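You operate a simulated robot arm through the tools that you are given. There is no shell and no other tool. Be economical: measure what you need, move in short steps, check, and stop when the job is done.

Carry out the task below with a simulated two-armed robot. There is one attempt and no reset: what you move stays moved.

## Task
Spray and wipe the smudged visor, then unclamp the mask and put it in CLEAN.
Fine: white bottle, blue cloth; the cloth goes back; the drawer ends shut. What is to be rubbed or washed off counts as gone when no trace of it is left.
Where things are to end (x, y in the base frame): mask within 60 mm of [280, -330].

It is judged by the outcome, as a careful person would: the job done as asked, and still so three seconds after it is handed in. It fails if anything else is knocked over, pushed out of place, dropped, spilled or broken. Flat cloth is picked up by pressing the open fingertips on it (5 to 10 N) and closing them slowly along it; thin cloth reads only 2 to 8 mm in the jaws.

## Robot
Two 7-joint arms with two-finger grippers on one trunk, hanging from a carriage that runs on a gantry, over the field with the corners [375, -2172], [375, 328], [-805, 328], [-805, -2172] (x, y) and turns from -5.009 to 6.999 rad about z. Base frame: it is fixed where the carriage stands at the start and does not move with it; the origin is on the floor, on the carriage's upright axis, x ahead of it, y to its left, z up; the surface under the hand at the start is at about z = 912. Readings come in mm, rad, newtons and seconds.
The left shoulder is at the start at [0, 236, 1640], the right one opposite. With the tool pointing down near the work surface each hand reaches from about 100 to 640 mm from the robot's upright axis, wherever it stands, measured 20 degrees to its own side. Places, roughly: blue clamp of the cradle [300, -200, 1000]; blue strap of the large mask [300, -1100, 900]; blue strap of the medium mask [300, -500, 900]; clean drawer [300, -300, 700]; cloth (10x7x4 cm) [500, -100, 1000]; inside of the CLEAN drawer [300, -300, 600]; orange strap of the large mask [400, -1100, 900]; orange strap of the medium mask [400, -500, 900]; red clamp of the test plate [300, -700, 1000]; test plug (4x4x8 cm) [300, 0, 900]; tester pump knob [500, -700, 1200]; top of the wipe spray bottle [500, -200, 1200]; valve disc (4x4x4 cm) [300, -800, 1000]; vent lever [500, -1100, 1100]. Payload 3.43 kg a hand.
The TCP of each hand is the grasp point between the finger pads, 30 mm short of the fingertips. In the tool frame z runs along the fingers and y along their closing line. Largest opening 104 mm; the body of the gripper starts 57 mm behind the TCP.
Orientation is told as [roll, pitch, yaw] about the base's x, y, z axes, in that order, counted from this pose: with the fingers straight down and closing along the base's y, the tool's x points along the base's -x, its y along +y and its z along -z.

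## Interface
- The arms move only by the tool move_arm. It takes "left_steps", "right_steps" or both (then of equal length, played together; a hand with none holds still); each is a list of rows, each a list of 7 numbers: the turn, a rotation vector about the tool's x, y, z in rad, then the shift along the tool's x, y, z in mm, then the gripper command, from -1 (shut) to 1 (fully open), values between in proportion. In form: [[ax, ay, az, dx, dy, dz, jaw], ...]. A call has 1 to 20 rows; each row shifts and turns the commanded pose from where the row before left it, along the tool's axes as they then stand. Each row takes 0.2 s and may step no farther than 50 mm and 0.15 rad from the row before; otherwise, or with a gripper value out of range, the whole call is refused. Where a pose cannot be reached the arm comes as near as it can. A force on the tool above 90 N (or 10 N above the force at the start of the call, whichever is more), or a blocked arm, ends the call early, and 0.2 s more pass. The fingers move at their own pace (about 45 mm/s each) and stop on an object; they squeeze with about 31 N. The grip force told is the motor's: it shows also when the fingers shut on nothing. Time passes only in rows, and 0.2 s behind the last, so rows that do not move let the fingers close. It gives the time, the measured TCP pose, the force on the tool (base axes), the opening and the grip force at its end, in the units of the frame above (readings bear some noise), with the torque about the TCP (base axes, N m) and any sound that the robot's microphone picked up.
- Cameras (640 x 400 px; columns grow to the right, rows downward): "scene" is now at [239.5, -36.5, 1762]; the picture's right is [-0.69, -0.72, 0.00], its down [-0.67, 0.65, -0.36] and it looks along [0.26, -0.25, -0.93] (base axes); focal length 240 px, centre (320, 200). "left" rides on the left gripper at [67, -18, -90] in its tool frame; the picture's right is [0.25, 0.97, 0.00], its down [-0.73, 0.19, -0.66] and it looks along [-0.64, 0.17, 0.75] (tool axes); focal length 218 px, centre (320, 200). "right" rides on the right gripper at [67, 18, -90] in its tool frame; the picture's right is [-0.25, 0.97, 0.00], its down [-0.73, -0.19, -0.66] and it looks along [-0.64, -0.17, 0.75] (tool axes); focal length 218 px, centre (320, 200). There is no depth. A picture from a camera that has moved, and an enlarged one, comes with that camera's place and axes in the base frame and with its lens. The place of the scene camera against the robot may be out by one fixed shift of up to 12 mm in any direction.
- grab_frame(camera): a new picture of that camera. The clock stands still meanwhile.
- slide_trunk(by): slides the trunk up (or, below 0, down) by that many mm; the arms and the scene camera ride with it, the base frame stays. It gives what a move gives, with no picture.
- roll_base(legs): drives the robot by 1 to 6 legs, each [ahead, left, turn to the left] in mm, mm and rad, along the robot's own axes; the way and the turn of a leg run together, so that a leg with both is an arc; at most 1500 mm and 3.142 rad a leg. The arms and the cameras ride along, it lands a little off, and it stops where it bumps. It keeps to its track: a leg is cut to what the track allows. It gives what a move gives.
- turn_head(pan, tilt): turns the head with the scene camera to pan (to the left, within 1.501 rad either way) and tilt (down, from -0.506 to 1.204), counted from straight ahead of the robot. It gives what a move gives.
- inspect(camera, box): a new picture of the part [left, top, right, bottom] of that camera's present view, enlarged. The clock stands still meanwhile.
- job_done(): hands the job in; it is judged then, once.

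Go step by step. Nothing tells you exact positions but the pictures and the camera data: compare them with the known pose of the tool, close in by small moves and look again before you grip or let go. The budget is 120 turns and 108 pictures, counting those below and the enlarged ones. Unless the task says otherwise, let go and move clear before handing in, and close with one line.

The tools are called after ">>>" as name(argument=value, ...) on one line, values as JSON. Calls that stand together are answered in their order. move_arm: Moves the arms, as the interface text tells. Its arguments: {"type":"object","properties":{"left_steps":{"type":"array","items":{"type":"array","items":{"type":"number"}}},"right_steps":{"type":"array","items":{"type":"array","items":{"type":"number"}}}},"required":[]} The other tools are called the same way: slide_trunk (by) slides the trunk up or down; roll_base (legs) drives the base; turn_head (pan, tilt) turns the head that bears the scene camera; grab_frame (camera) takes a picture; inspect (camera, box) takes an enlarged picture of a part of a camera's view; job_done () hands the job in.

At the start:

```text
time: 0.0
left_position: [399.8, -47.8, 1000.3]
left_tcp_rot: [0.001, 0.0, 0.0]
left_force: [0.8, 0.2, 0.1]
left_moment: [0.0, 0.01, -0.01]
left_finger_gap: 104.0
left_grip_force: 0.1
right_position: [278.7, -385.7, 1150.6]
right_tcp_rot: [-0.002, 0.0, -0.001]
right_force: [-0.6, 0.1, 0.0]
right_moment: [-0.03, -0.03, 0.01]
right_finger_gap: 104.0
right_grip_force: 0.0
trunk travel left (down, up): [-550.0, 90.0]
robot x, y, heading: [0.2, 2.1, -0.002]
head pan, tilt: [-0.766, 1.201]
```

scene: 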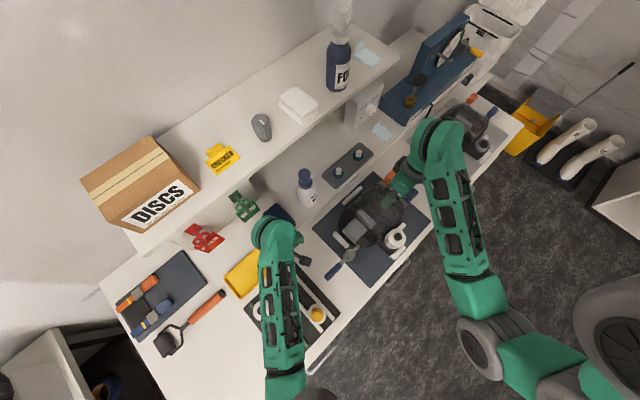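
right: 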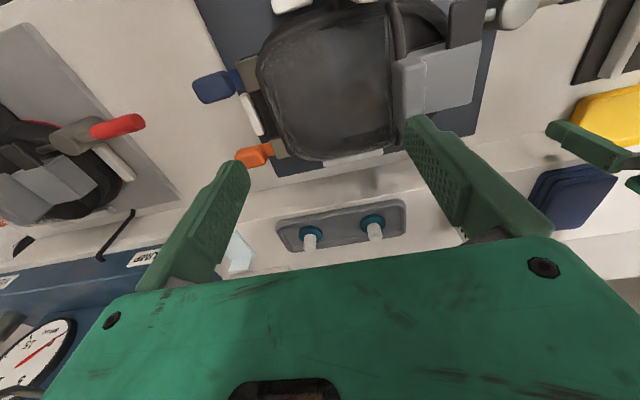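
left: 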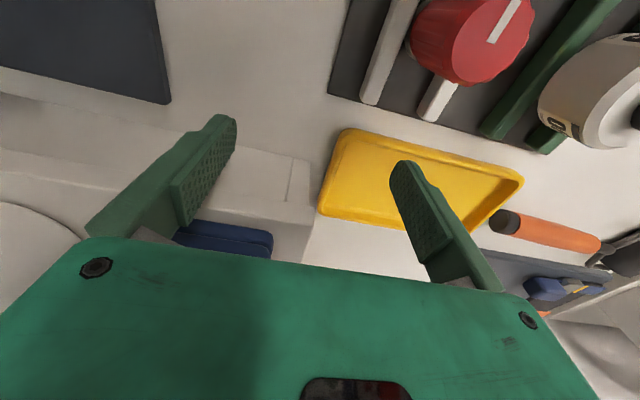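

I see the mask clamped in a cradle on a blue mat, a white bottle behind it and a blue cloth near the shelf. I'll enlarge the scene before moving.

>>> inspect(camera="scene", box=[220, 130, 460, 290])

>>> inspect(camera="right", box=[180, 0, 640, 280])

```text
2.50 times, centred on (340, 210) of scene
camera zoom: at [239.5, -36.5, 1762.0], right [-0.69, -0.72, 0.0], down [-0.67, 0.65, -0.36], along [0.26, -0.25, -0.93], focal length 601 px, centre (270, 175)
```

zoom: 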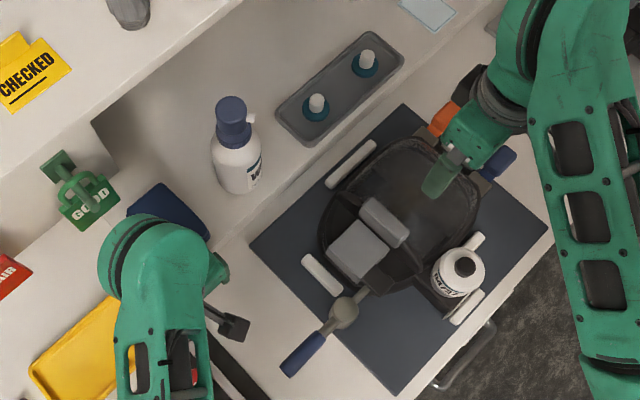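

```text
1.39 times, centred on (410, 140) of right
camera zoom: at [213.7, -368.4, 1239.2], right [0.25, 0.97, 0.0], down [0.73, -0.19, 0.66], along [0.64, -0.17, -0.75], focal length 304 px, centre (195, 284)
```

zoom: 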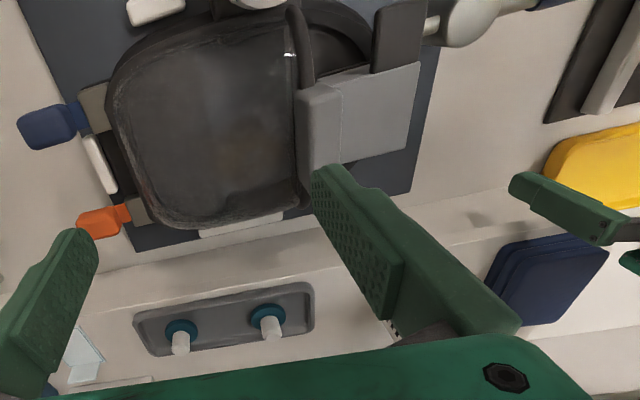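

The white pump bottle stands on the shelf near (466, -204) with its top at about z 1200, and its nozzle points toward the mask. I'll clear both arms for an unobstructed look.

>>> move_arm(left_steps=[[0, 0, 0, 0, 0, -50, 1], [0, 0, 0, 0, 0, -50, 1], [0, 0, 0, 0, 0, -50, 1], [0, 0, 0, 40, 30, 0, 1], [0, 0, 0, 40, 30, 0, 1], [0, 0, 0, 40, 30, 0, 1], [0, 0, 0, 40, 30, 0, 1]], right_steps=[[0, 0, 0, 0, 0, -50, 1], [0, 0, 0, 0, 0, -50, 1], [0, 0, 0, 0, -50, 0, 1], [0, 0, 0, 0, -50, 0, 1], [0, 0, 0, 20, -40, 0, 1], [0, 0, 0, 20, -40, 0, 1], [0, 0, 0, 20, -40, 0, 1]])

>>> grab_frame(camera="scene")

>>> grab_frame(camera="left")

>>> inspect(camera="scene", box=[260, 140, 440, 280])

```text
time: 1.6
left_position: [241.4, 74.1, 1152.6]
left_tcp_rot: [-0.004, -0.003, -0.001]
left_force: [0.4, -0.6, 0.4]
left_moment: [-0.01, 0.0, -0.01]
left_finger_gap: 104.0
left_grip_force: 0.0
right_position: [217.1, -605.2, 1248.7]
right_tcp_rot: [0.002, 0.001, 0.0]
right_force: [0.5, -0.3, 0.3]
right_moment: [-0.01, 0.02, 0.01]
right_finger_gap: 104.3
right_grip_force: 0.1
trunk travel left (down, up): [-550.0, 90.0]
robot x, y, heading: [-0.6, 0.1, 0.003]
head pan, tilt: [-0.766, 1.201]
```

```text
102 pictures are left
camera scene: at [239.4, -36.6, 1762.0], right [-0.69, -0.72, 0.0], down [-0.67, 0.65, -0.36], along [0.26, -0.25, -0.93], focal length 240 px, centre (320, 200)
```

scene: 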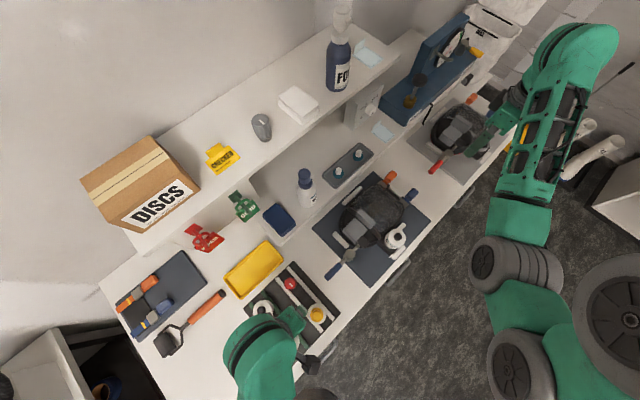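

```text
101 pictures are left
camera left: at [174.4, 57.7, 1240.7], right [-0.25, 0.97, 0.0], down [0.73, 0.19, 0.66], along [0.64, 0.16, -0.75], focal length 218 px, centre (320, 200)
```

left: 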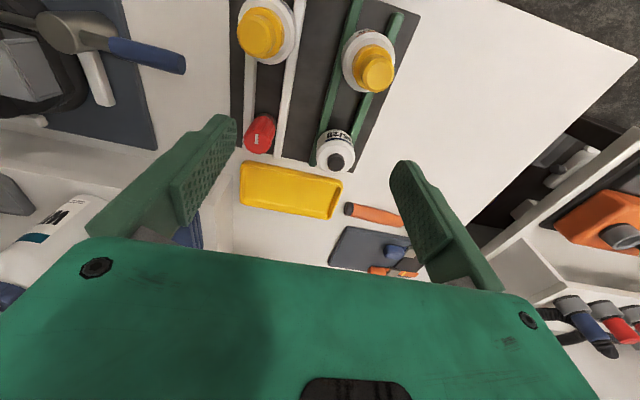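

```text
2.86 times, centred on (350, 210) of scene
camera zoom: at [239.4, -36.6, 1762.0], right [-0.69, -0.72, 0.0], down [-0.67, 0.65, -0.36], along [0.26, -0.25, -0.93], focal length 687 px, centre (234, 171)
```

zoom: 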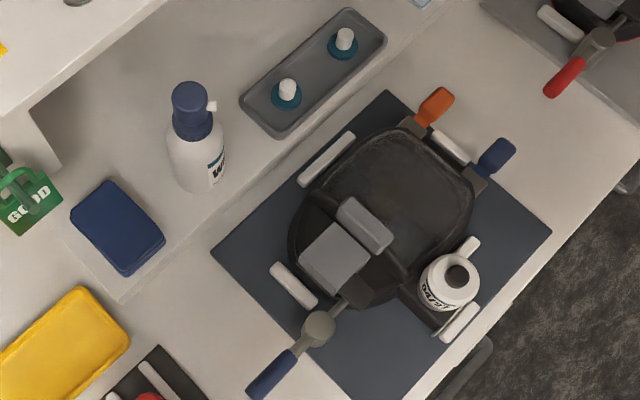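

The white can at the mask's front looks like its filter, and the toggle clamp handle lies toward +y. Next I'll bring the right camera to look at the bottle and visor.

>>> move_arm(right_steps=[[0, 0, 0, -6.6, 47, -4, 1], [0, 0, 0, -6.6, 47, -4, 1], [0, 0, 0, -6.6, 47, -4, 1], [0, 0, 0, -6.6, 47, -4, 1], [0, 0, 0, -6.6, 47, -4, 1], [0, 0, 0, -6.6, 47, -4, 1], [0, 0, 0, -6.6, 47, -4, 1], [0, 0, 0, -6.6, 46, -4, 1]])

>>> grab_frame(camera="right")

```text
time: 3.4
left_position: [242.0, 73.8, 1150.1]
left_tcp_rot: [0.001, -0.002, 0.0]
left_force: [1.3, -0.3, 0.3]
left_moment: [-0.03, 0.04, -0.01]
left_finger_gap: 103.9
left_grip_force: 0.0
right_position: [283.6, -232.4, 1258.3]
right_tcp_rot: [0.002, -0.001, -0.002]
right_force: [-0.5, -0.5, 1.2]
right_moment: [-0.02, -0.01, 0.0]
right_finger_gap: 104.1
right_grip_force: 0.1
right hand out of reach, approached as far as the arm can: row 5, 6, 7
trunk travel left (down, up): [-550.0, 90.0]
robot x, y, heading: [0.1, 1.6, -0.004]
head pan, tilt: [-0.766, 1.201]
```

```text
99 pictures are left
camera right: at [217.8, -216.2, 1347.3], right [0.25, 0.97, 0.0], down [0.73, -0.19, 0.66], along [0.64, -0.17, -0.75], focal length 218 px, centre (320, 200)
```

right: 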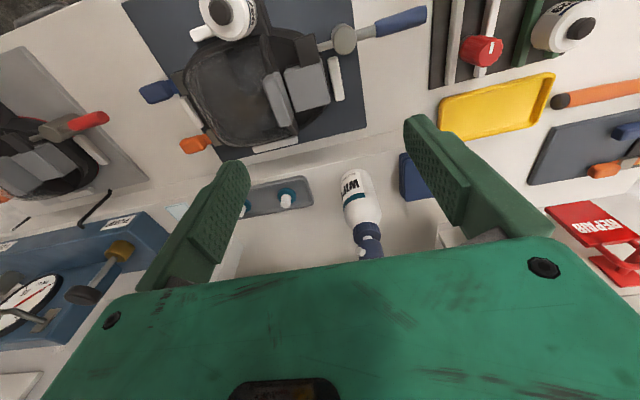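

>>> inspect(camera="right", box=[300, 140, 460, 270])

>>> inspect(camera="right", box=[130, 0, 440, 190])

```text
3.08 times, centred on (380, 205) of right
camera zoom: at [217.8, -216.2, 1347.3], right [0.25, 0.97, 0.0], down [0.73, -0.19, 0.66], along [0.64, -0.17, -0.75], focal length 672 px, centre (135, 185)
```

zoom: 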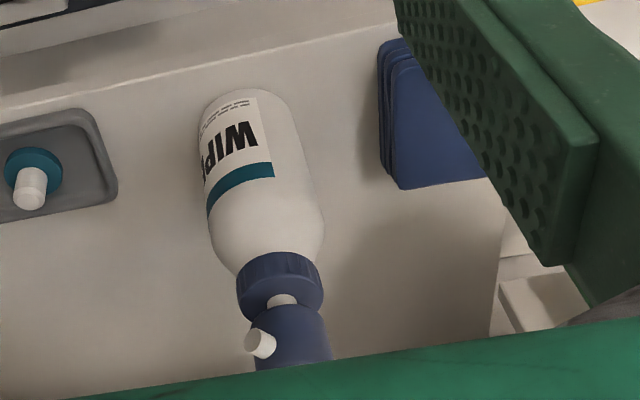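

```text
2.06 times, centred on (285, 95) of right
camera zoom: at [217.8, -216.2, 1347.3], right [0.25, 0.97, 0.0], down [0.73, -0.19, 0.66], along [0.64, -0.17, -0.75], focal length 451 px, centre (392, 417)
```

zoom: 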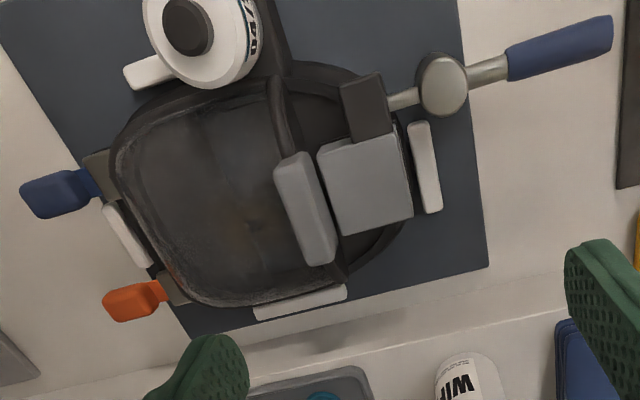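

The bottle is a push-down pump with its nozzle already aimed at the visor. Before reaching for its head I'll tilt the right hand to check the height and edge of the upper shelf.

>>> move_arm(right_steps=[[0, -0.15, 0, 15, 0, 0, 1], [0, -0.15, 0, 15, 0, 0, 1], [0, -0.15, 0, 0, 0, 0, 1], [0, -0.15, 0, 0, 0, 0, 1], [0, 0, 0, 0, 0, 0, 1]])

>>> grab_frame(camera="right")

```text
time: 4.6
left_position: [242.6, 74.6, 1150.0]
left_tcp_rot: [0.001, -0.001, 0.0]
left_force: [0.1, 0.8, -0.5]
left_moment: [-0.01, 0.01, -0.01]
left_finger_gap: 103.8
left_grip_force: 0.1
right_position: [276.2, -234.8, 1254.1]
right_tcp_rot: [0.001, -0.599, -0.002]
right_force: [0.0, -0.6, -0.1]
right_moment: [0.03, 0.0, -0.04]
right_finger_gap: 104.1
right_grip_force: 0.1
right hand out of reach, approached as far as the arm can: row 4
trunk travel left (down, up): [-550.0, 90.0]
robot x, y, heading: [2.7, 1.0, -0.0]
head pan, tilt: [-0.766, 1.201]
```

```text
96 pictures are left
camera right: at [170.6, -217.5, 1289.8], right [0.21, 0.97, 0.14], down [0.23, -0.19, 0.95], along [0.95, -0.17, -0.26], focal length 218 px, centre (320, 200)
```

right: 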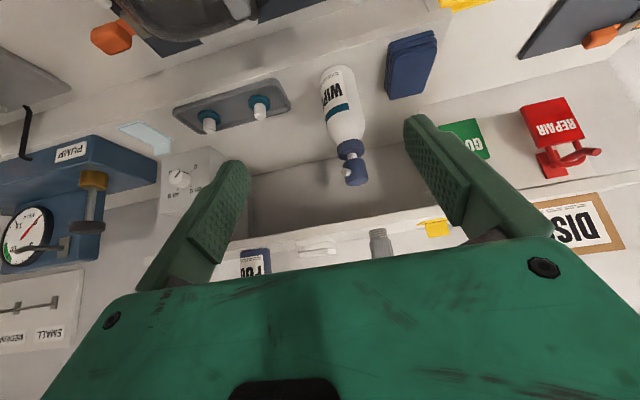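

The upper shelf lip is near x 507, z 1230–1256, and the bottle head is near (467, -213) with its top at about z 1195. I'll check the nozzle direction before pressing with a tilted hand.

>>> inspect(camera="right", box=[290, 50, 420, 200])

```text
2.67 times, centred on (355, 125) of right
camera zoom: at [170.6, -217.5, 1289.8], right [0.21, 0.97, 0.14], down [0.23, -0.19, 0.95], along [0.95, -0.17, -0.26], focal length 582 px, centre (227, 400)
```

zoom: 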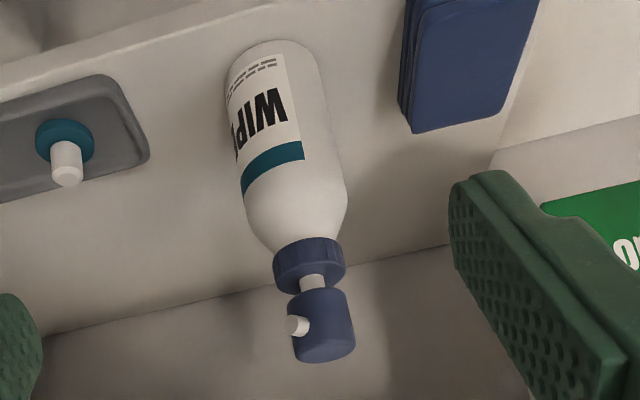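

The nozzle is level and aimed at the visor, and the head top is at about (467, -214, 1189). I'll close the right fingers and hover just above it.

>>> move_arm(right_steps=[[0, 0, 0, -31, 4, 20, -1], [0, 0, 0, -31, 4, 20, -1], [0, 0, 0, -31, 4, 20, -1], [0, 0, 0, -31, 4, 19, -1], [0, 0, 0, -30, 4, 19, -1], [0, 0, 0, 0, 0, 0, -1], [0, 0, 0, 0, 0, 0, -1]])

>>> grab_frame(camera="right")

>>> inspect(camera="scene", box=[240, 120, 400, 240])

```text
time: 6.2
left_position: [241.7, 73.4, 1151.5]
left_tcp_rot: [0.0, 0.0, 0.001]
left_force: [0.0, 0.2, 0.4]
left_moment: [-0.01, 0.03, -0.01]
left_finger_gap: 103.7
left_grip_force: 0.0
right_position: [458.3, -215.1, 1258.2]
right_tcp_rot: [-0.001, -0.6, 0.0]
right_force: [0.2, -0.6, -0.1]
right_moment: [0.0, -0.01, 0.0]
right_finger_gap: 0.1
right_grip_force: 31.1
trunk travel left (down, up): [-550.0, 90.0]
robot x, y, heading: [-3.0, 0.5, -0.002]
head pan, tilt: [-0.766, 1.201]
```

```text
94 pictures are left
camera right: at [352.8, -198.1, 1294.8], right [0.21, 0.97, 0.14], down [0.23, -0.19, 0.95], along [0.95, -0.17, -0.26], focal length 218 px, centre (320, 200)
```

right: 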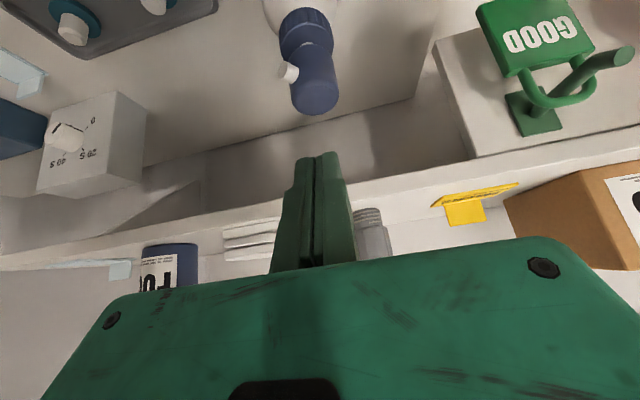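

```text
3.33 times, centred on (320, 180) of scene
camera zoom: at [239.5, -36.5, 1762.0], right [-0.69, -0.72, 0.0], down [-0.67, 0.65, -0.36], along [0.26, -0.25, -0.93], focal length 801 px, centre (320, 267)
```

zoom: 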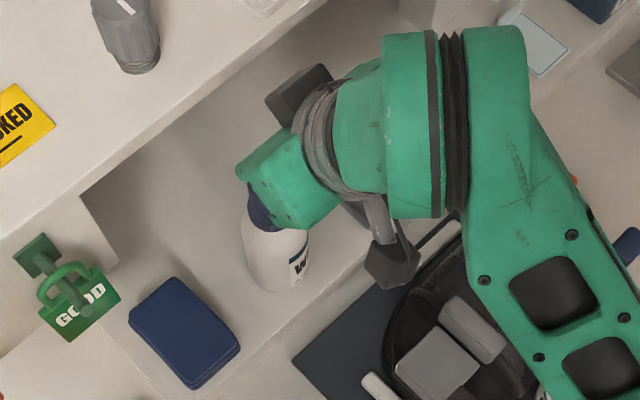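

The fingertips are above the head, which looks centred near x 475. I'll shift slightly forward, lower, and press slowly.

>>> move_arm(right_steps=[[0, 0, 0, 9.5, 1, 29.8, -1], [0, 0, 0, 2.8, 0, 4.1, -1], [0, 0, 0, 2.8, 0, 4.1, -1], [0, 0, 0, 0, 0, 0, -1]])

>>> grab_frame(camera="right")

```text
time: 7.2
left_position: [241.5, 73.2, 1151.6]
left_tcp_rot: [-0.001, 0.002, 0.0]
left_force: [0.4, 0.7, -0.2]
left_moment: [0.03, 0.02, -0.01]
left_finger_gap: 104.1
left_grip_force: 0.0
right_position: [467.9, -214.5, 1219.7]
right_tcp_rot: [0.0, -0.6, -0.001]
right_force: [1.1, -0.3, 0.0]
right_moment: [-0.02, 0.02, -0.03]
right_finger_gap: 0.0
right_grip_force: 30.5
trunk travel left (down, up): [-550.0, 90.0]
robot x, y, heading: [-0.3, -1.6, 0.005]
head pan, tilt: [-0.766, 1.201]
```

```text
92 pictures are left
camera right: at [362.7, -197.0, 1255.2], right [0.21, 0.97, 0.14], down [0.23, -0.19, 0.95], along [0.95, -0.17, -0.26], focal length 218 px, centre (320, 200)
```

right: 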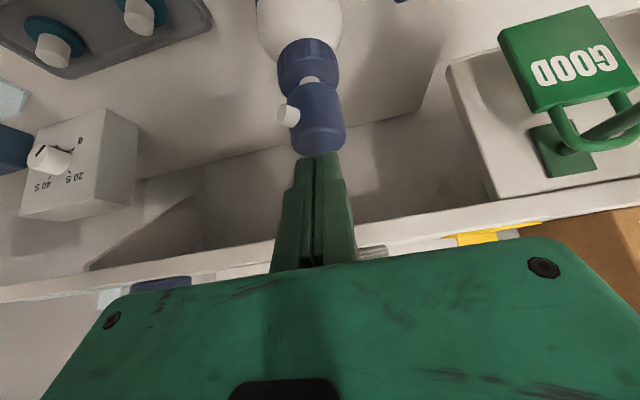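

The fingertip is just at the head's top. I'll press down now.

>>> move_arm(right_steps=[[0, 0, 0, 2.3, 0, 3.3, -1], [0, 0, 0, 2.3, 0, 3.3, -1], [0, 0, 0, 2.3, 0, 3.3, -1], [0, 0, 0, 2.3, 0, 3.3, -1], [0, 0, 0, 2.3, 0, 3.3, -1]])

>>> inspect(camera="right", box=[240, 20, 400, 200])

```text
time: 8.4
left_position: [242.2, 73.5, 1151.2]
left_tcp_rot: [0.0, 0.0, -0.002]
left_force: [0.1, -0.8, 0.5]
left_moment: [0.0, 0.02, 0.0]
left_finger_gap: 104.1
left_grip_force: 0.1
right_position: [468.2, -213.6, 1202.2]
right_tcp_rot: [0.002, -0.603, -0.001]
right_force: [-3.6, -0.2, 12.7]
right_moment: [0.0, 0.05, -0.05]
right_finger_gap: 6.1
right_grip_force: 31.1
trunk travel left (down, up): [-550.0, 90.0]
robot x, y, heading: [1.9, -0.2, 0.003]
head pan, tilt: [-0.766, 1.201]
heard: click
```

```text
2.22 times, centred on (320, 110) of right
camera zoom: at [363.0, -197.1, 1237.6], right [0.21, 0.97, 0.14], down [0.23, -0.19, 0.96], along [0.95, -0.17, -0.26], focal length 485 px, centre (320, 400)
```

zoom: 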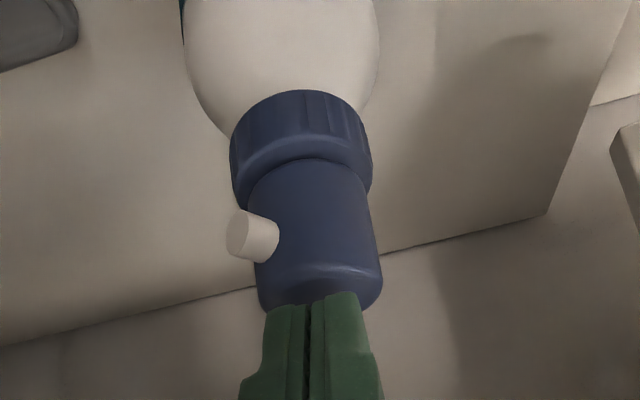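

It clicked and the head went fully down. I'll lift off and look at the visor.

>>> move_arm(right_steps=[[0, 0, 0, -14, 0, -21, -1], [0, 0, 0, -14, 0, -21, -1], [0, 0, 0, 30, 0, -30, -1], [0, 0, 0, 35, 0, -30, -1], [0, 0, 0, 40, -25, -15, -1], [0, 0, 0, 40, -25, -15, -1]])

>>> grab_frame(camera="right")

>>> inspect(camera="scene", box=[280, 150, 440, 270])

```text
time: 9.8
left_position: [240.7, 73.4, 1151.1]
left_tcp_rot: [0.0, 0.0, -0.001]
left_force: [-0.2, 0.1, -0.3]
left_moment: [0.01, 0.02, 0.0]
left_finger_gap: 103.9
left_grip_force: 0.1
right_position: [298.3, -263.9, 1244.6]
right_tcp_rot: [0.0, -0.6, -0.001]
right_force: [0.3, -0.3, 0.0]
right_moment: [-0.02, -0.01, -0.01]
right_finger_gap: 0.0
right_grip_force: 31.1
trunk travel left (down, up): [-550.0, 90.0]
robot x, y, heading: [-1.0, 0.3, -0.001]
head pan, tilt: [-0.766, 1.201]
```

```text
90 pictures are left
camera right: at [193.3, -247.6, 1279.6], right [0.21, 0.97, 0.14], down [0.23, -0.19, 0.95], along [0.95, -0.17, -0.26], focal length 218 px, centre (320, 200)
```

right: 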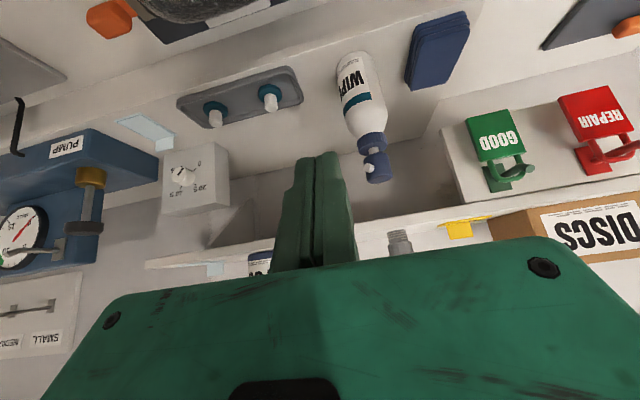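

```text
3.33 times, centred on (360, 210) of scene
camera zoom: at [239.3, -36.5, 1761.9], right [-0.69, -0.72, 0.0], down [-0.67, 0.65, -0.36], along [0.26, -0.25, -0.93], focal length 801 px, centre (187, 167)
```

zoom: 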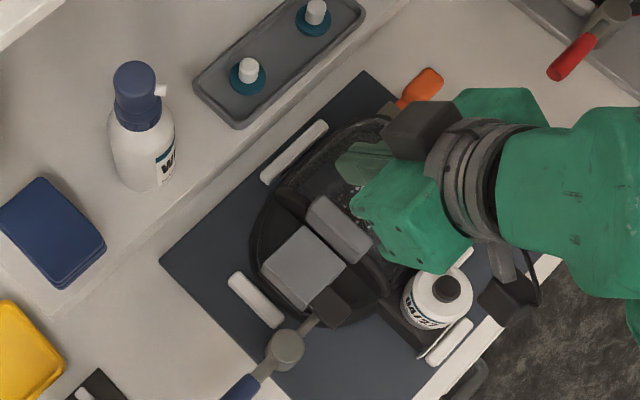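

White droplets seem to show on the visor. I'll move the right hand aside and bring it upright again to see all of it.

>>> move_arm(right_steps=[[0, 0.15, 0, 20, -45, 0, 1], [0, 0.15, 0, 0, -48, 0, 1], [0, 0.15, 0, 0, -48, 0, 1], [0, 0.15, 0, 0, -48, 0, 1], [0, 0, 0, 0, -48, 0, 1], [0, 0, 0, 0, -48, 0, 1]])

>>> inspect(camera="scene", box=[310, 160, 450, 265])

```text
time: 11.2
left_position: [242.8, 73.7, 1150.1]
left_tcp_rot: [0.0, 0.0, 0.0]
left_force: [-0.4, -0.5, -1.2]
left_moment: [-0.01, -0.02, 0.01]
left_finger_gap: 104.3
left_grip_force: 0.1
right_position: [279.4, -548.8, 1232.3]
right_tcp_rot: [-0.001, -0.001, 0.0]
right_force: [0.4, -0.1, -0.5]
right_moment: [-0.03, 0.02, 0.0]
right_finger_gap: 103.9
right_grip_force: 0.0
trunk travel left (down, up): [-550.0, 90.0]
robot x, y, heading: [-1.4, 0.3, -0.002]
head pan, tilt: [-0.766, 1.201]
```

```text
3.81 times, centred on (380, 212) of scene
camera zoom: at [239.5, -36.7, 1762.1], right [-0.69, -0.72, 0.0], down [-0.67, 0.65, -0.36], along [0.26, -0.25, -0.93], focal length 916 px, centre (91, 152)
```

zoom: 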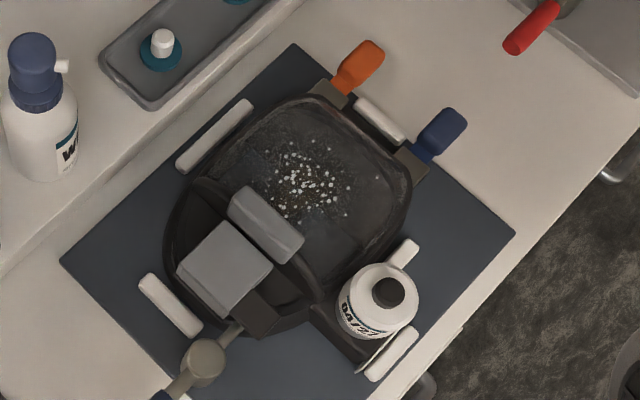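

The droplets landed right on the smudged visor. Next is the blue cloth, roughly centred at (484, -95), so I'll bring the right hand in front of it, tilted back to clear the upper shelf.

>>> move_arm(right_steps=[[0, 0, 0, -5, 45.4, 5, 1], [0, 0, 0, -5, 45.4, 5, 1], [0, 0, 0, -5, 45.4, 5, 1], [0, 0, 0, -5, 45.4, 5, 1], [0, 0, 0, -5, 45.4, 5, 1], [0, 0, 0, -5, 45.4, 5, 1], [0, -0.1, 0, -5, 45.4, 5, 1], [0, -0.1, 0, -5, 45.4, 5, 1], [0, -0.1, 0, -5, 45.4, 5, 1], [0, -0.1, 0, -5, 45.4, 5, 1]], left_steps=[[0, 0, 0, 0, 10, 0, 1], [0, 0, 0, 0, 10, 0, 1], [0, 0, 0, 0, 10, 0, 1], [0, 0, 0, 0, 10, 0, 1], [0, 0, 0, 0, 10, 0, 1], [0, 0, 0, 0, 10, 0, 1], [0, 0, 0, 0, 10, 0, 1], [0, 0, 0, 0, 10, 0, 1], [0, 0, 0, 0, 10, 0, 1], [0, 0, 0, 0, 10, 0, 1]])

>>> grab_frame(camera="right")

```text
time: 13.4
left_position: [238.9, 172.9, 1151.0]
left_tcp_rot: [0.001, -0.001, 0.001]
left_force: [1.0, 0.3, 0.6]
left_moment: [0.0, 0.0, 0.01]
left_finger_gap: 104.1
left_grip_force: 0.1
right_position: [329.9, -92.8, 1184.7]
right_tcp_rot: [0.001, -0.402, 0.0]
right_force: [-0.2, 0.5, -0.6]
right_moment: [-0.02, -0.01, -0.01]
right_finger_gap: 103.7
right_grip_force: 0.1
trunk travel left (down, up): [-550.0, 90.0]
robot x, y, heading: [1.1, 0.4, -0.0]
head pan, tilt: [-0.766, 1.201]
```

```text
87 pictures are left
camera right: at [234.1, -76.2, 1240.6], right [0.23, 0.97, 0.1], down [0.41, -0.19, 0.89], along [0.88, -0.16, -0.45], focal length 218 px, centre (320, 200)
```

right: 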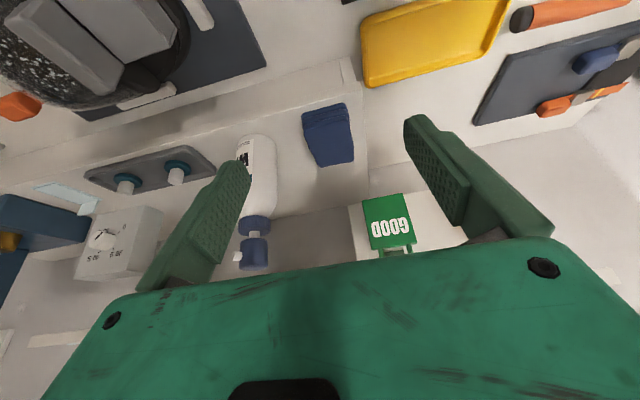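

>>> inspect(camera="right", box=[230, 70, 430, 260])

>>> inspect(camera="right", box=[0, 0, 200, 120])

```text
2.11 times, centred on (330, 165) of right
camera zoom: at [234.1, -76.2, 1240.6], right [0.23, 0.97, 0.1], down [0.41, -0.19, 0.89], along [0.88, -0.16, -0.45], focal length 460 px, centre (299, 274)
```

zoom: 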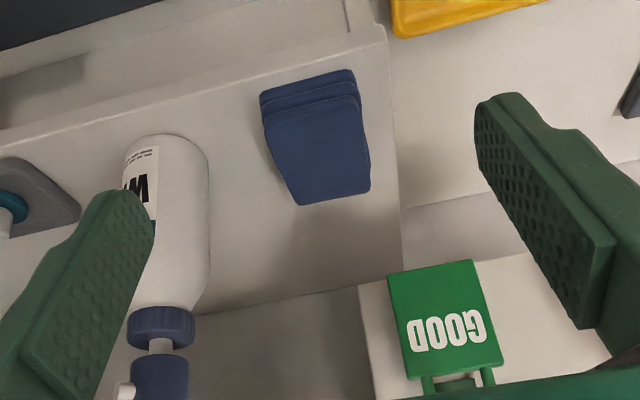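

```text
3.20 times, centred on (100, 60) of right
camera zoom: at [234.1, -76.2, 1240.6], right [0.23, 0.97, 0.1], down [0.41, -0.19, 0.89], along [0.88, -0.16, -0.45], focal length 698 px, centre (1024, 648)
```

zoom: 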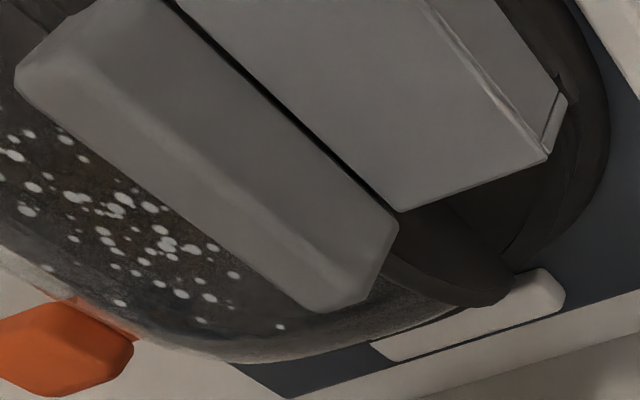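

The cloth spans about x 443–523, y -127 to -66, z 1000–1028. I'll descend over its front half with the fingers open.

>>> move_arm(right_steps=[[0, 0, 0, -22.1, -0.75, 32.4, 1], [0, 0, 0, -22.1, -0.75, 32.4, 1], [0, 0, 0, -22.1, -0.75, 32.4, 1], [0, 0, 0, -22.1, -0.75, 32.4, 1], [0, 0, 0, 9.7, 0, 23, 1], [0, 0, 0, 0, 0, 0, 1]])

>>> grab_frame(camera="right")

>>> inspect(camera="scene", box=[220, 130, 380, 250])

```text
time: 14.8
left_position: [239.8, 172.7, 1150.1]
left_tcp_rot: [-0.001, 0.0, 0.001]
left_force: [0.1, 0.3, -1.0]
left_moment: [-0.02, -0.01, 0.01]
left_finger_gap: 104.0
left_grip_force: 0.0
right_position: [463.5, -97.8, 1075.3]
right_tcp_rot: [0.001, -0.401, 0.0]
right_force: [-0.4, 0.5, -0.6]
right_moment: [-0.01, -0.04, -0.01]
right_finger_gap: 103.9
right_grip_force: 0.1
trunk travel left (down, up): [-550.0, 90.0]
robot x, y, heading: [0.5, -0.8, 0.002]
head pan, tilt: [-0.766, 1.201]
```

```text
84 pictures are left
camera right: at [367.6, -80.8, 1131.1], right [0.23, 0.97, 0.1], down [0.42, -0.19, 0.89], along [0.88, -0.17, -0.45], focal length 218 px, centre (320, 200)
```

right: 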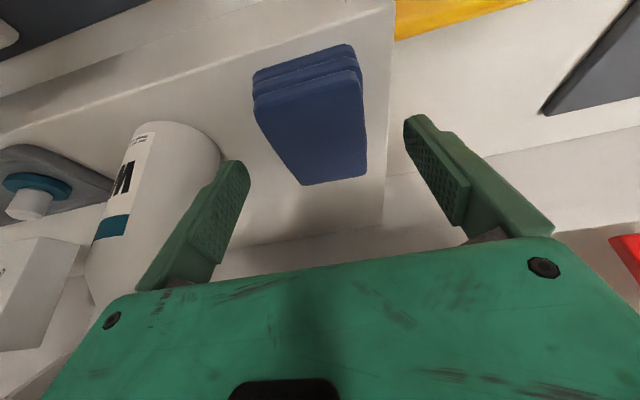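

```text
3.33 times, centred on (300, 190) of scene
camera zoom: at [239.5, -36.6, 1762.0], right [-0.69, -0.72, 0.0], down [-0.67, 0.65, -0.36], along [0.26, -0.25, -0.93], focal length 801 px, centre (387, 233)
```

zoom: 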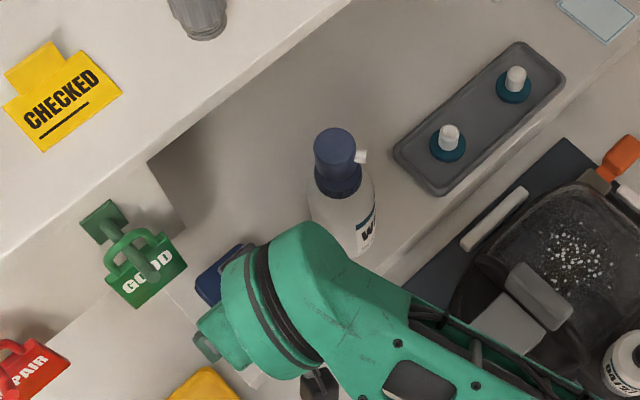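

The fingers straddle the cloth with clearance to the bottle. I'll lower toward the shelf and watch the force.

>>> move_arm(right_steps=[[0, 0, 0, 7, -1, 16, 1], [0, 0, 0, 6.6, 0, 16, 1], [0, 0, 0, 1.2, 0, 2.8, 1], [0, 0, 0, 0, 0, 0, 1]])

>>> grab_frame(camera="right")

```text
time: 15.8
left_position: [239.3, 171.1, 1150.4]
left_tcp_rot: [-0.002, 0.001, -0.001]
left_force: [-0.1, 0.5, -0.7]
left_moment: [-0.03, 0.0, 0.04]
left_finger_gap: 103.9
left_grip_force: 0.0
right_position: [463.2, -99.3, 1040.2]
right_tcp_rot: [0.003, -0.406, -0.002]
right_force: [-20.6, -4.8, 35.5]
right_moment: [-1.42, 0.65, -1.12]
right_finger_gap: 100.9
right_grip_force: 0.0
trunk travel left (down, up): [-550.0, 90.0]
robot x, y, heading: [0.9, -1.2, -0.006]
head pan, tilt: [-0.766, 1.201]
```

```text
82 pictures are left
camera right: at [367.6, -82.8, 1095.5], right [0.23, 0.97, 0.1], down [0.41, -0.19, 0.89], along [0.88, -0.17, -0.44], focal length 218 px, centre (320, 200)
```

right: 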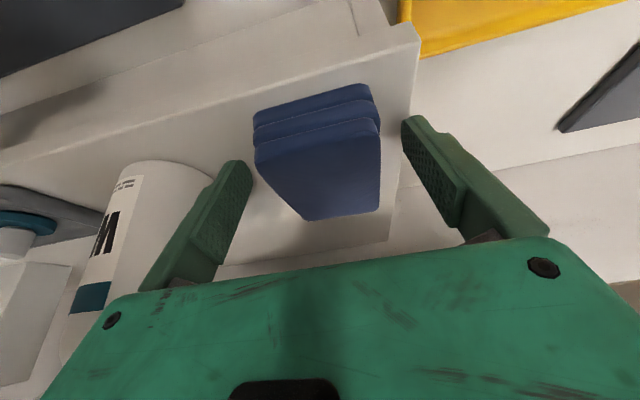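

Fingertips touched the shelf. I'll raise 5 mm and close on the cloth.

>>> move_arm(right_steps=[[0, 0, 0, -2, 0, -4.6, 1], [0, 0, 0, 0, 0, 0, 0.5], [0, 0, 0, 0, 0, 0, 0.2], [0, 0, 0, 0, 0, 0, 0], [0, 0, 0, 0, 0, 0, -0.3], [0, 0, 0, 0, 0, 0, -0.6], [0, 0, 0, 0, 0, 0, -1], [0, 0, 0, 0, 0, 0, -1]])

>>> grab_frame(camera="right")

```text
time: 17.6
left_position: [239.3, 173.3, 1149.9]
left_tcp_rot: [-0.001, 0.001, 0.002]
left_force: [-0.2, 0.8, 0.6]
left_moment: [0.01, -0.03, 0.01]
left_finger_gap: 103.9
left_grip_force: 0.1
right_position: [463.8, -99.0, 1042.8]
right_tcp_rot: [0.0, -0.399, 0.0]
right_force: [-0.1, 0.3, 1.0]
right_moment: [-0.03, 0.03, 0.01]
right_finger_gap: 64.3
right_grip_force: 30.7
trunk travel left (down, up): [-550.0, 90.0]
robot x, y, heading: [-4.1, 2.0, 0.001]
head pan, tilt: [-0.766, 1.201]
```

```text
81 pictures are left
camera right: at [368.0, -81.7, 1098.7], right [0.23, 0.97, 0.1], down [0.42, -0.19, 0.89], along [0.88, -0.17, -0.45], focal length 218 px, centre (320, 200)
```

right: 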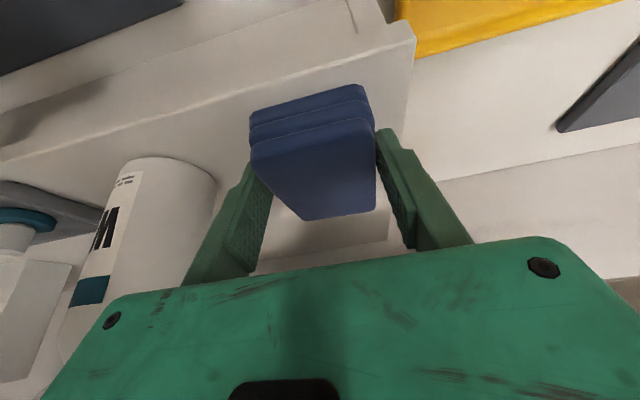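

The cloth is gripped at 64 mm. I'll lift it and bring it back from the shelf, then check the hold.

>>> move_arm(right_steps=[[0, 0, 0, -8, 0, -18, -1], [0, 0, 0, -15.6, 0, -36.8, -1], [0, 0, 0, -15.6, 0, -36.8, -1], [0, 0, 0, -10, 0, -24, -1], [0, 0, 0, 40, 0, -17, -1], [0, 0, 0, 40, 0, -17, -1], [0, 0, 0, 40, 0, -17, -1]])

>>> grab_frame(camera="right")

>>> grab_frame(camera="scene")

```text
time: 19.2
left_position: [238.2, 172.4, 1151.0]
left_tcp_rot: [0.002, -0.001, 0.0]
left_force: [0.0, -0.2, 0.3]
left_moment: [0.01, 0.0, -0.02]
left_finger_gap: 104.0
left_grip_force: 0.0
right_position: [334.3, -98.1, 1168.5]
right_tcp_rot: [0.002, -0.401, -0.002]
right_force: [-0.6, -0.4, -0.7]
right_moment: [0.0, 0.03, 0.01]
right_finger_gap: 64.7
right_grip_force: 30.6
trunk travel left (down, up): [-550.0, 90.0]
robot x, y, heading: [-1.1, -2.4, -0.003]
head pan, tilt: [-0.766, 1.201]
```

```text
80 pictures are left
camera right: at [236.4, -81.8, 1223.5], right [0.23, 0.97, 0.1], down [0.41, -0.19, 0.89], along [0.88, -0.17, -0.45], focal length 218 px, centre (320, 200)
```

right: 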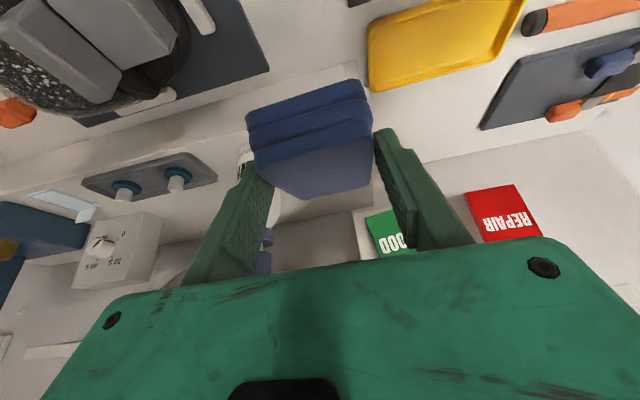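

```text
79 pictures are left
camera scene: at [239.4, -36.6, 1762.0], right [-0.69, -0.72, 0.0], down [-0.67, 0.65, -0.36], along [0.26, -0.25, -0.93], focal length 240 px, centre (320, 200)
```

scene: 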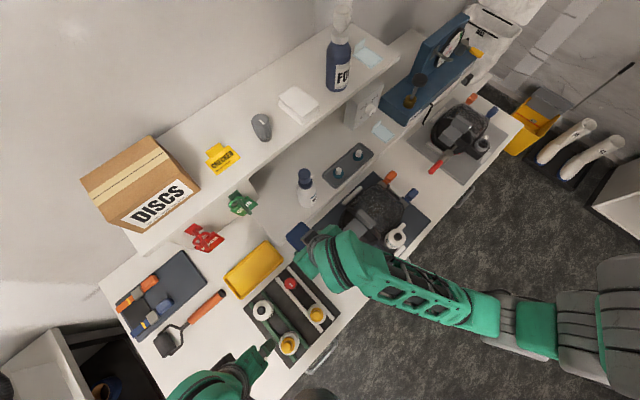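

The cloth is held well. The visor lies around x 225–355, y -420 to -305, with its surface near z 1000. I'll move the cloth above it and come down to just above contact.

>>> move_arm(right_steps=[[0, 0, 0, 9.9, -43.2, 4.5, -1], [0, 0, 0, 9.9, -43.2, 4.5, -1], [0, 0, 0, 9.9, -43.2, 4.5, -1], [0, 0, 0, 9.9, -43.2, 4.5, -1], [0, 0, 0, 9.9, -43.2, 4.5, -1], [0, 0, 0, 9.9, -43.2, 4.5, -1], [0, 0, 0, 11.7, 0, 27.6, -1], [0, 0, 0, 6, 0, 14, -1], [0, 0, 0, 0, 0, 0, -1]])

>>> grab_frame(camera="right")

>>> inspect(camera="scene", box=[280, 150, 440, 270])

```text
time: 21.2
left_position: [239.6, 173.5, 1151.0]
left_tcp_rot: [-0.001, 0.0, -0.003]
left_force: [-0.1, -0.5, -0.3]
left_moment: [-0.02, 0.03, 0.02]
left_finger_gap: 104.0
left_grip_force: 0.0
right_position: [288.7, -357.8, 1074.5]
right_tcp_rot: [0.001, -0.401, 0.001]
right_force: [0.0, -0.4, -0.3]
right_moment: [-0.01, 0.0, 0.0]
right_finger_gap: 64.4
right_grip_force: 30.5
trunk travel left (down, up): [-550.0, 90.0]
robot x, y, heading: [2.0, 0.5, 0.004]
head pan, tilt: [-0.766, 1.201]
```

```text
78 pictures are left
camera right: at [193.0, -340.6, 1130.0], right [0.23, 0.97, 0.1], down [0.42, -0.19, 0.89], along [0.88, -0.17, -0.45], focal length 218 px, centre (320, 200)
```

right: 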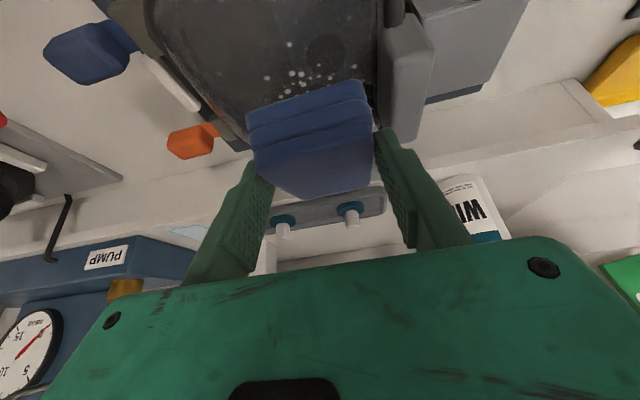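

```text
3.33 times, centred on (360, 210) of scene
camera zoom: at [239.5, -36.5, 1762.0], right [-0.69, -0.72, 0.0], down [-0.67, 0.65, -0.36], along [0.26, -0.25, -0.93], focal length 801 px, centre (187, 167)
```

zoom: 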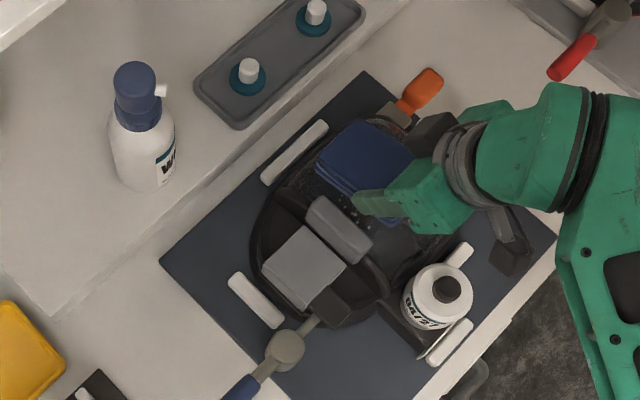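

The droplets sit right below and just ahead of the cloth. I'll lower to contact.

>>> move_arm(right_steps=[[0, 0, 0, 9.2, 0, -3.9, -1], [0, 0, 0, 5, 0, 11.5, -1], [0, 0, 0, 4, 0, 9, -1], [0, 0, 0, 2, 0, 4.6, -1]])

```text
time: 22.2
left_position: [239.0, 173.4, 1149.8]
left_tcp_rot: [-0.001, 0.001, -0.002]
left_force: [-0.3, 0.3, -0.1]
left_moment: [0.0, -0.02, 0.01]
left_finger_gap: 103.9
left_grip_force: 0.1
right_position: [284.6, -359.8, 1058.1]
right_tcp_rot: [0.001, -0.399, 0.001]
right_force: [0.7, 0.6, -1.1]
right_moment: [0.02, 0.02, -0.01]
right_finger_gap: 64.1
right_grip_force: 31.1
right hand out of reach, approached as far as the arm can: row 3
trunk travel left (down, up): [-550.0, 90.0]
robot x, y, heading: [1.3, 1.2, 0.003]
head pan, tilt: [-0.766, 1.201]
```

The tilted pose reaches a joint limit here. I'll raise a little and roll the base back 120 mm to gain room.

>>> move_arm(right_steps=[[0, 0, 0, -19, 0, -46, -1], [0, 0, 0, -8, 0, -20, -1], [0, 0, 0, 0, 0, 0, -1]])

>>> roll_base(legs=[[-120, 0, 0]])

```text
time: 23.0
left_position: [239.6, 172.6, 1149.3]
left_tcp_rot: [0.0, 0.001, 0.0]
left_force: [0.4, 1.0, 0.4]
left_moment: [0.02, -0.01, -0.02]
left_finger_gap: 104.1
left_grip_force: 0.0
right_position: [281.1, -357.7, 1127.3]
right_tcp_rot: [0.001, -0.398, 0.0]
right_force: [-0.1, -0.1, -1.2]
right_moment: [0.0, 0.06, 0.01]
right_finger_gap: 64.4
right_grip_force: 31.1
trunk travel left (down, up): [-550.0, 90.0]
robot x, y, heading: [2.7, -2.7, 0.003]
head pan, tilt: [-0.766, 1.201]
```

```text
time: 24.2
left_position: [120.7, 172.3, 1149.5]
left_tcp_rot: [0.002, 0.0, 0.001]
left_force: [0.0, -0.1, 0.7]
left_moment: [-0.02, -0.02, 0.03]
left_finger_gap: 103.9
left_grip_force: 0.0
right_position: [161.5, -358.3, 1127.3]
right_tcp_rot: [0.001, -0.399, -0.001]
right_force: [-0.1, 0.5, 0.0]
right_moment: [-0.01, -0.01, -0.02]
right_finger_gap: 64.6
right_grip_force: 31.0
trunk travel left (down, up): [-550.0, 90.0]
robot x, y, heading: [-116.8, 0.6, 0.001]
head pan, tilt: [-0.766, 1.201]
```

>>> move_arm(right_steps=[[0, 0, 0, -36, 0, 15, -1], [0, 0, 0, -36, 0, 15, -1], [0, 0, 0, -36, 0, 15, -1], [0, 0, 0, 12, 0, 29, -1], [0, 0, 0, 12, 0, 29, -1], [0, 0, 0, 2, 0, 5, -1], [0, 0, 0, 0, 0, 0, -1]])

>>> grab_frame(camera="scene")

```text
time: 25.8
left_position: [120.3, 173.2, 1150.8]
left_tcp_rot: [0.0, -0.001, 0.0]
left_force: [-0.8, -0.5, 0.5]
left_moment: [-0.03, -0.01, 0.0]
left_finger_gap: 104.0
left_grip_force: 0.0
right_position: [280.7, -358.2, 1058.4]
right_tcp_rot: [-0.001, -0.4, -0.002]
right_force: [-0.1, 0.5, -0.4]
right_moment: [0.05, 0.02, 0.0]
right_finger_gap: 64.1
right_grip_force: 30.7
trunk travel left (down, up): [-550.0, 90.0]
robot x, y, heading: [-118.9, -0.6, 0.001]
head pan, tilt: [-0.766, 1.201]
```

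```text
76 pictures are left
camera scene: at [120.4, -36.6, 1762.0], right [-0.69, -0.72, 0.0], down [-0.67, 0.65, -0.36], along [0.26, -0.25, -0.93], focal length 240 px, centre (320, 200)
```

scene: 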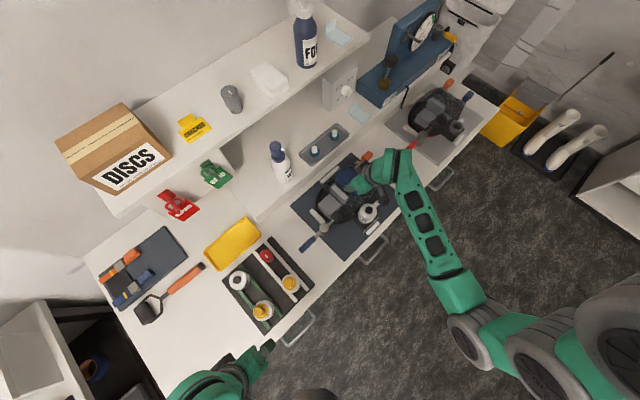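

The pose is reachable now. I'll go down in small steps to contact.

>>> move_arm(right_steps=[[0, 0, 0, 2.3, 0, 5.5, -1], [0, 0, 0, 2.3, 0, 5.5, -1], [0, 0, 0, 1.2, 0, 2.8, -1], [0, 0, 0, 0, 0, 0, -1]])

```text
time: 26.8
left_position: [121.5, 171.4, 1150.9]
left_tcp_rot: [-0.001, 0.0, 0.001]
left_force: [0.9, 0.1, -0.7]
left_moment: [-0.01, 0.03, -0.01]
left_finger_gap: 103.8
left_grip_force: 0.0
right_position: [283.0, -360.3, 1047.7]
right_tcp_rot: [-0.004, -0.406, 0.001]
right_force: [-5.1, -1.1, 27.9]
right_moment: [0.84, -1.11, 0.06]
right_finger_gap: 64.4
right_grip_force: 31.1
trunk travel left (down, up): [-550.0, 90.0]
robot x, y, heading: [-118.5, -1.7, -0.002]
head pan, tilt: [-0.766, 1.201]
```

Contact at about 28 N. I'll ease off slightly and wipe back and forth along x.

>>> move_arm(right_steps=[[0, 0, 0, -0.6, 0, -1.4, -1], [0, 0, 0, -13.8, 0, 5.8, -1], [0, 0, 0, -13.8, 0, 5.8, -1], [0, 0, 0, 13.8, 0, -5.8, -1], [0, 0, 0, 13.8, 0, -5.8, -1], [0, 0, 0, 13.8, 0, -5.8, -1], [0, 0, 0, 13.8, 0, -5.8, -1], [0, 0, 0, -13.8, 0, 5.8, -1], [0, 0, 0, -13.8, 0, 5.8, -1]])

```text
time: 28.8
left_position: [120.2, 171.3, 1149.1]
left_tcp_rot: [-0.001, -0.001, -0.001]
left_force: [0.1, 0.0, 0.3]
left_moment: [0.0, -0.03, -0.02]
left_finger_gap: 104.1
left_grip_force: 0.1
right_position: [278.4, -360.0, 1044.9]
right_tcp_rot: [0.0, -0.399, 0.001]
right_force: [-5.6, -1.9, 12.4]
right_moment: [0.36, -0.12, 0.12]
right_finger_gap: 64.5
right_grip_force: 30.7
trunk travel left (down, up): [-550.0, 90.0]
robot x, y, heading: [-116.7, 1.5, 0.002]
head pan, tilt: [-0.766, 1.201]
```

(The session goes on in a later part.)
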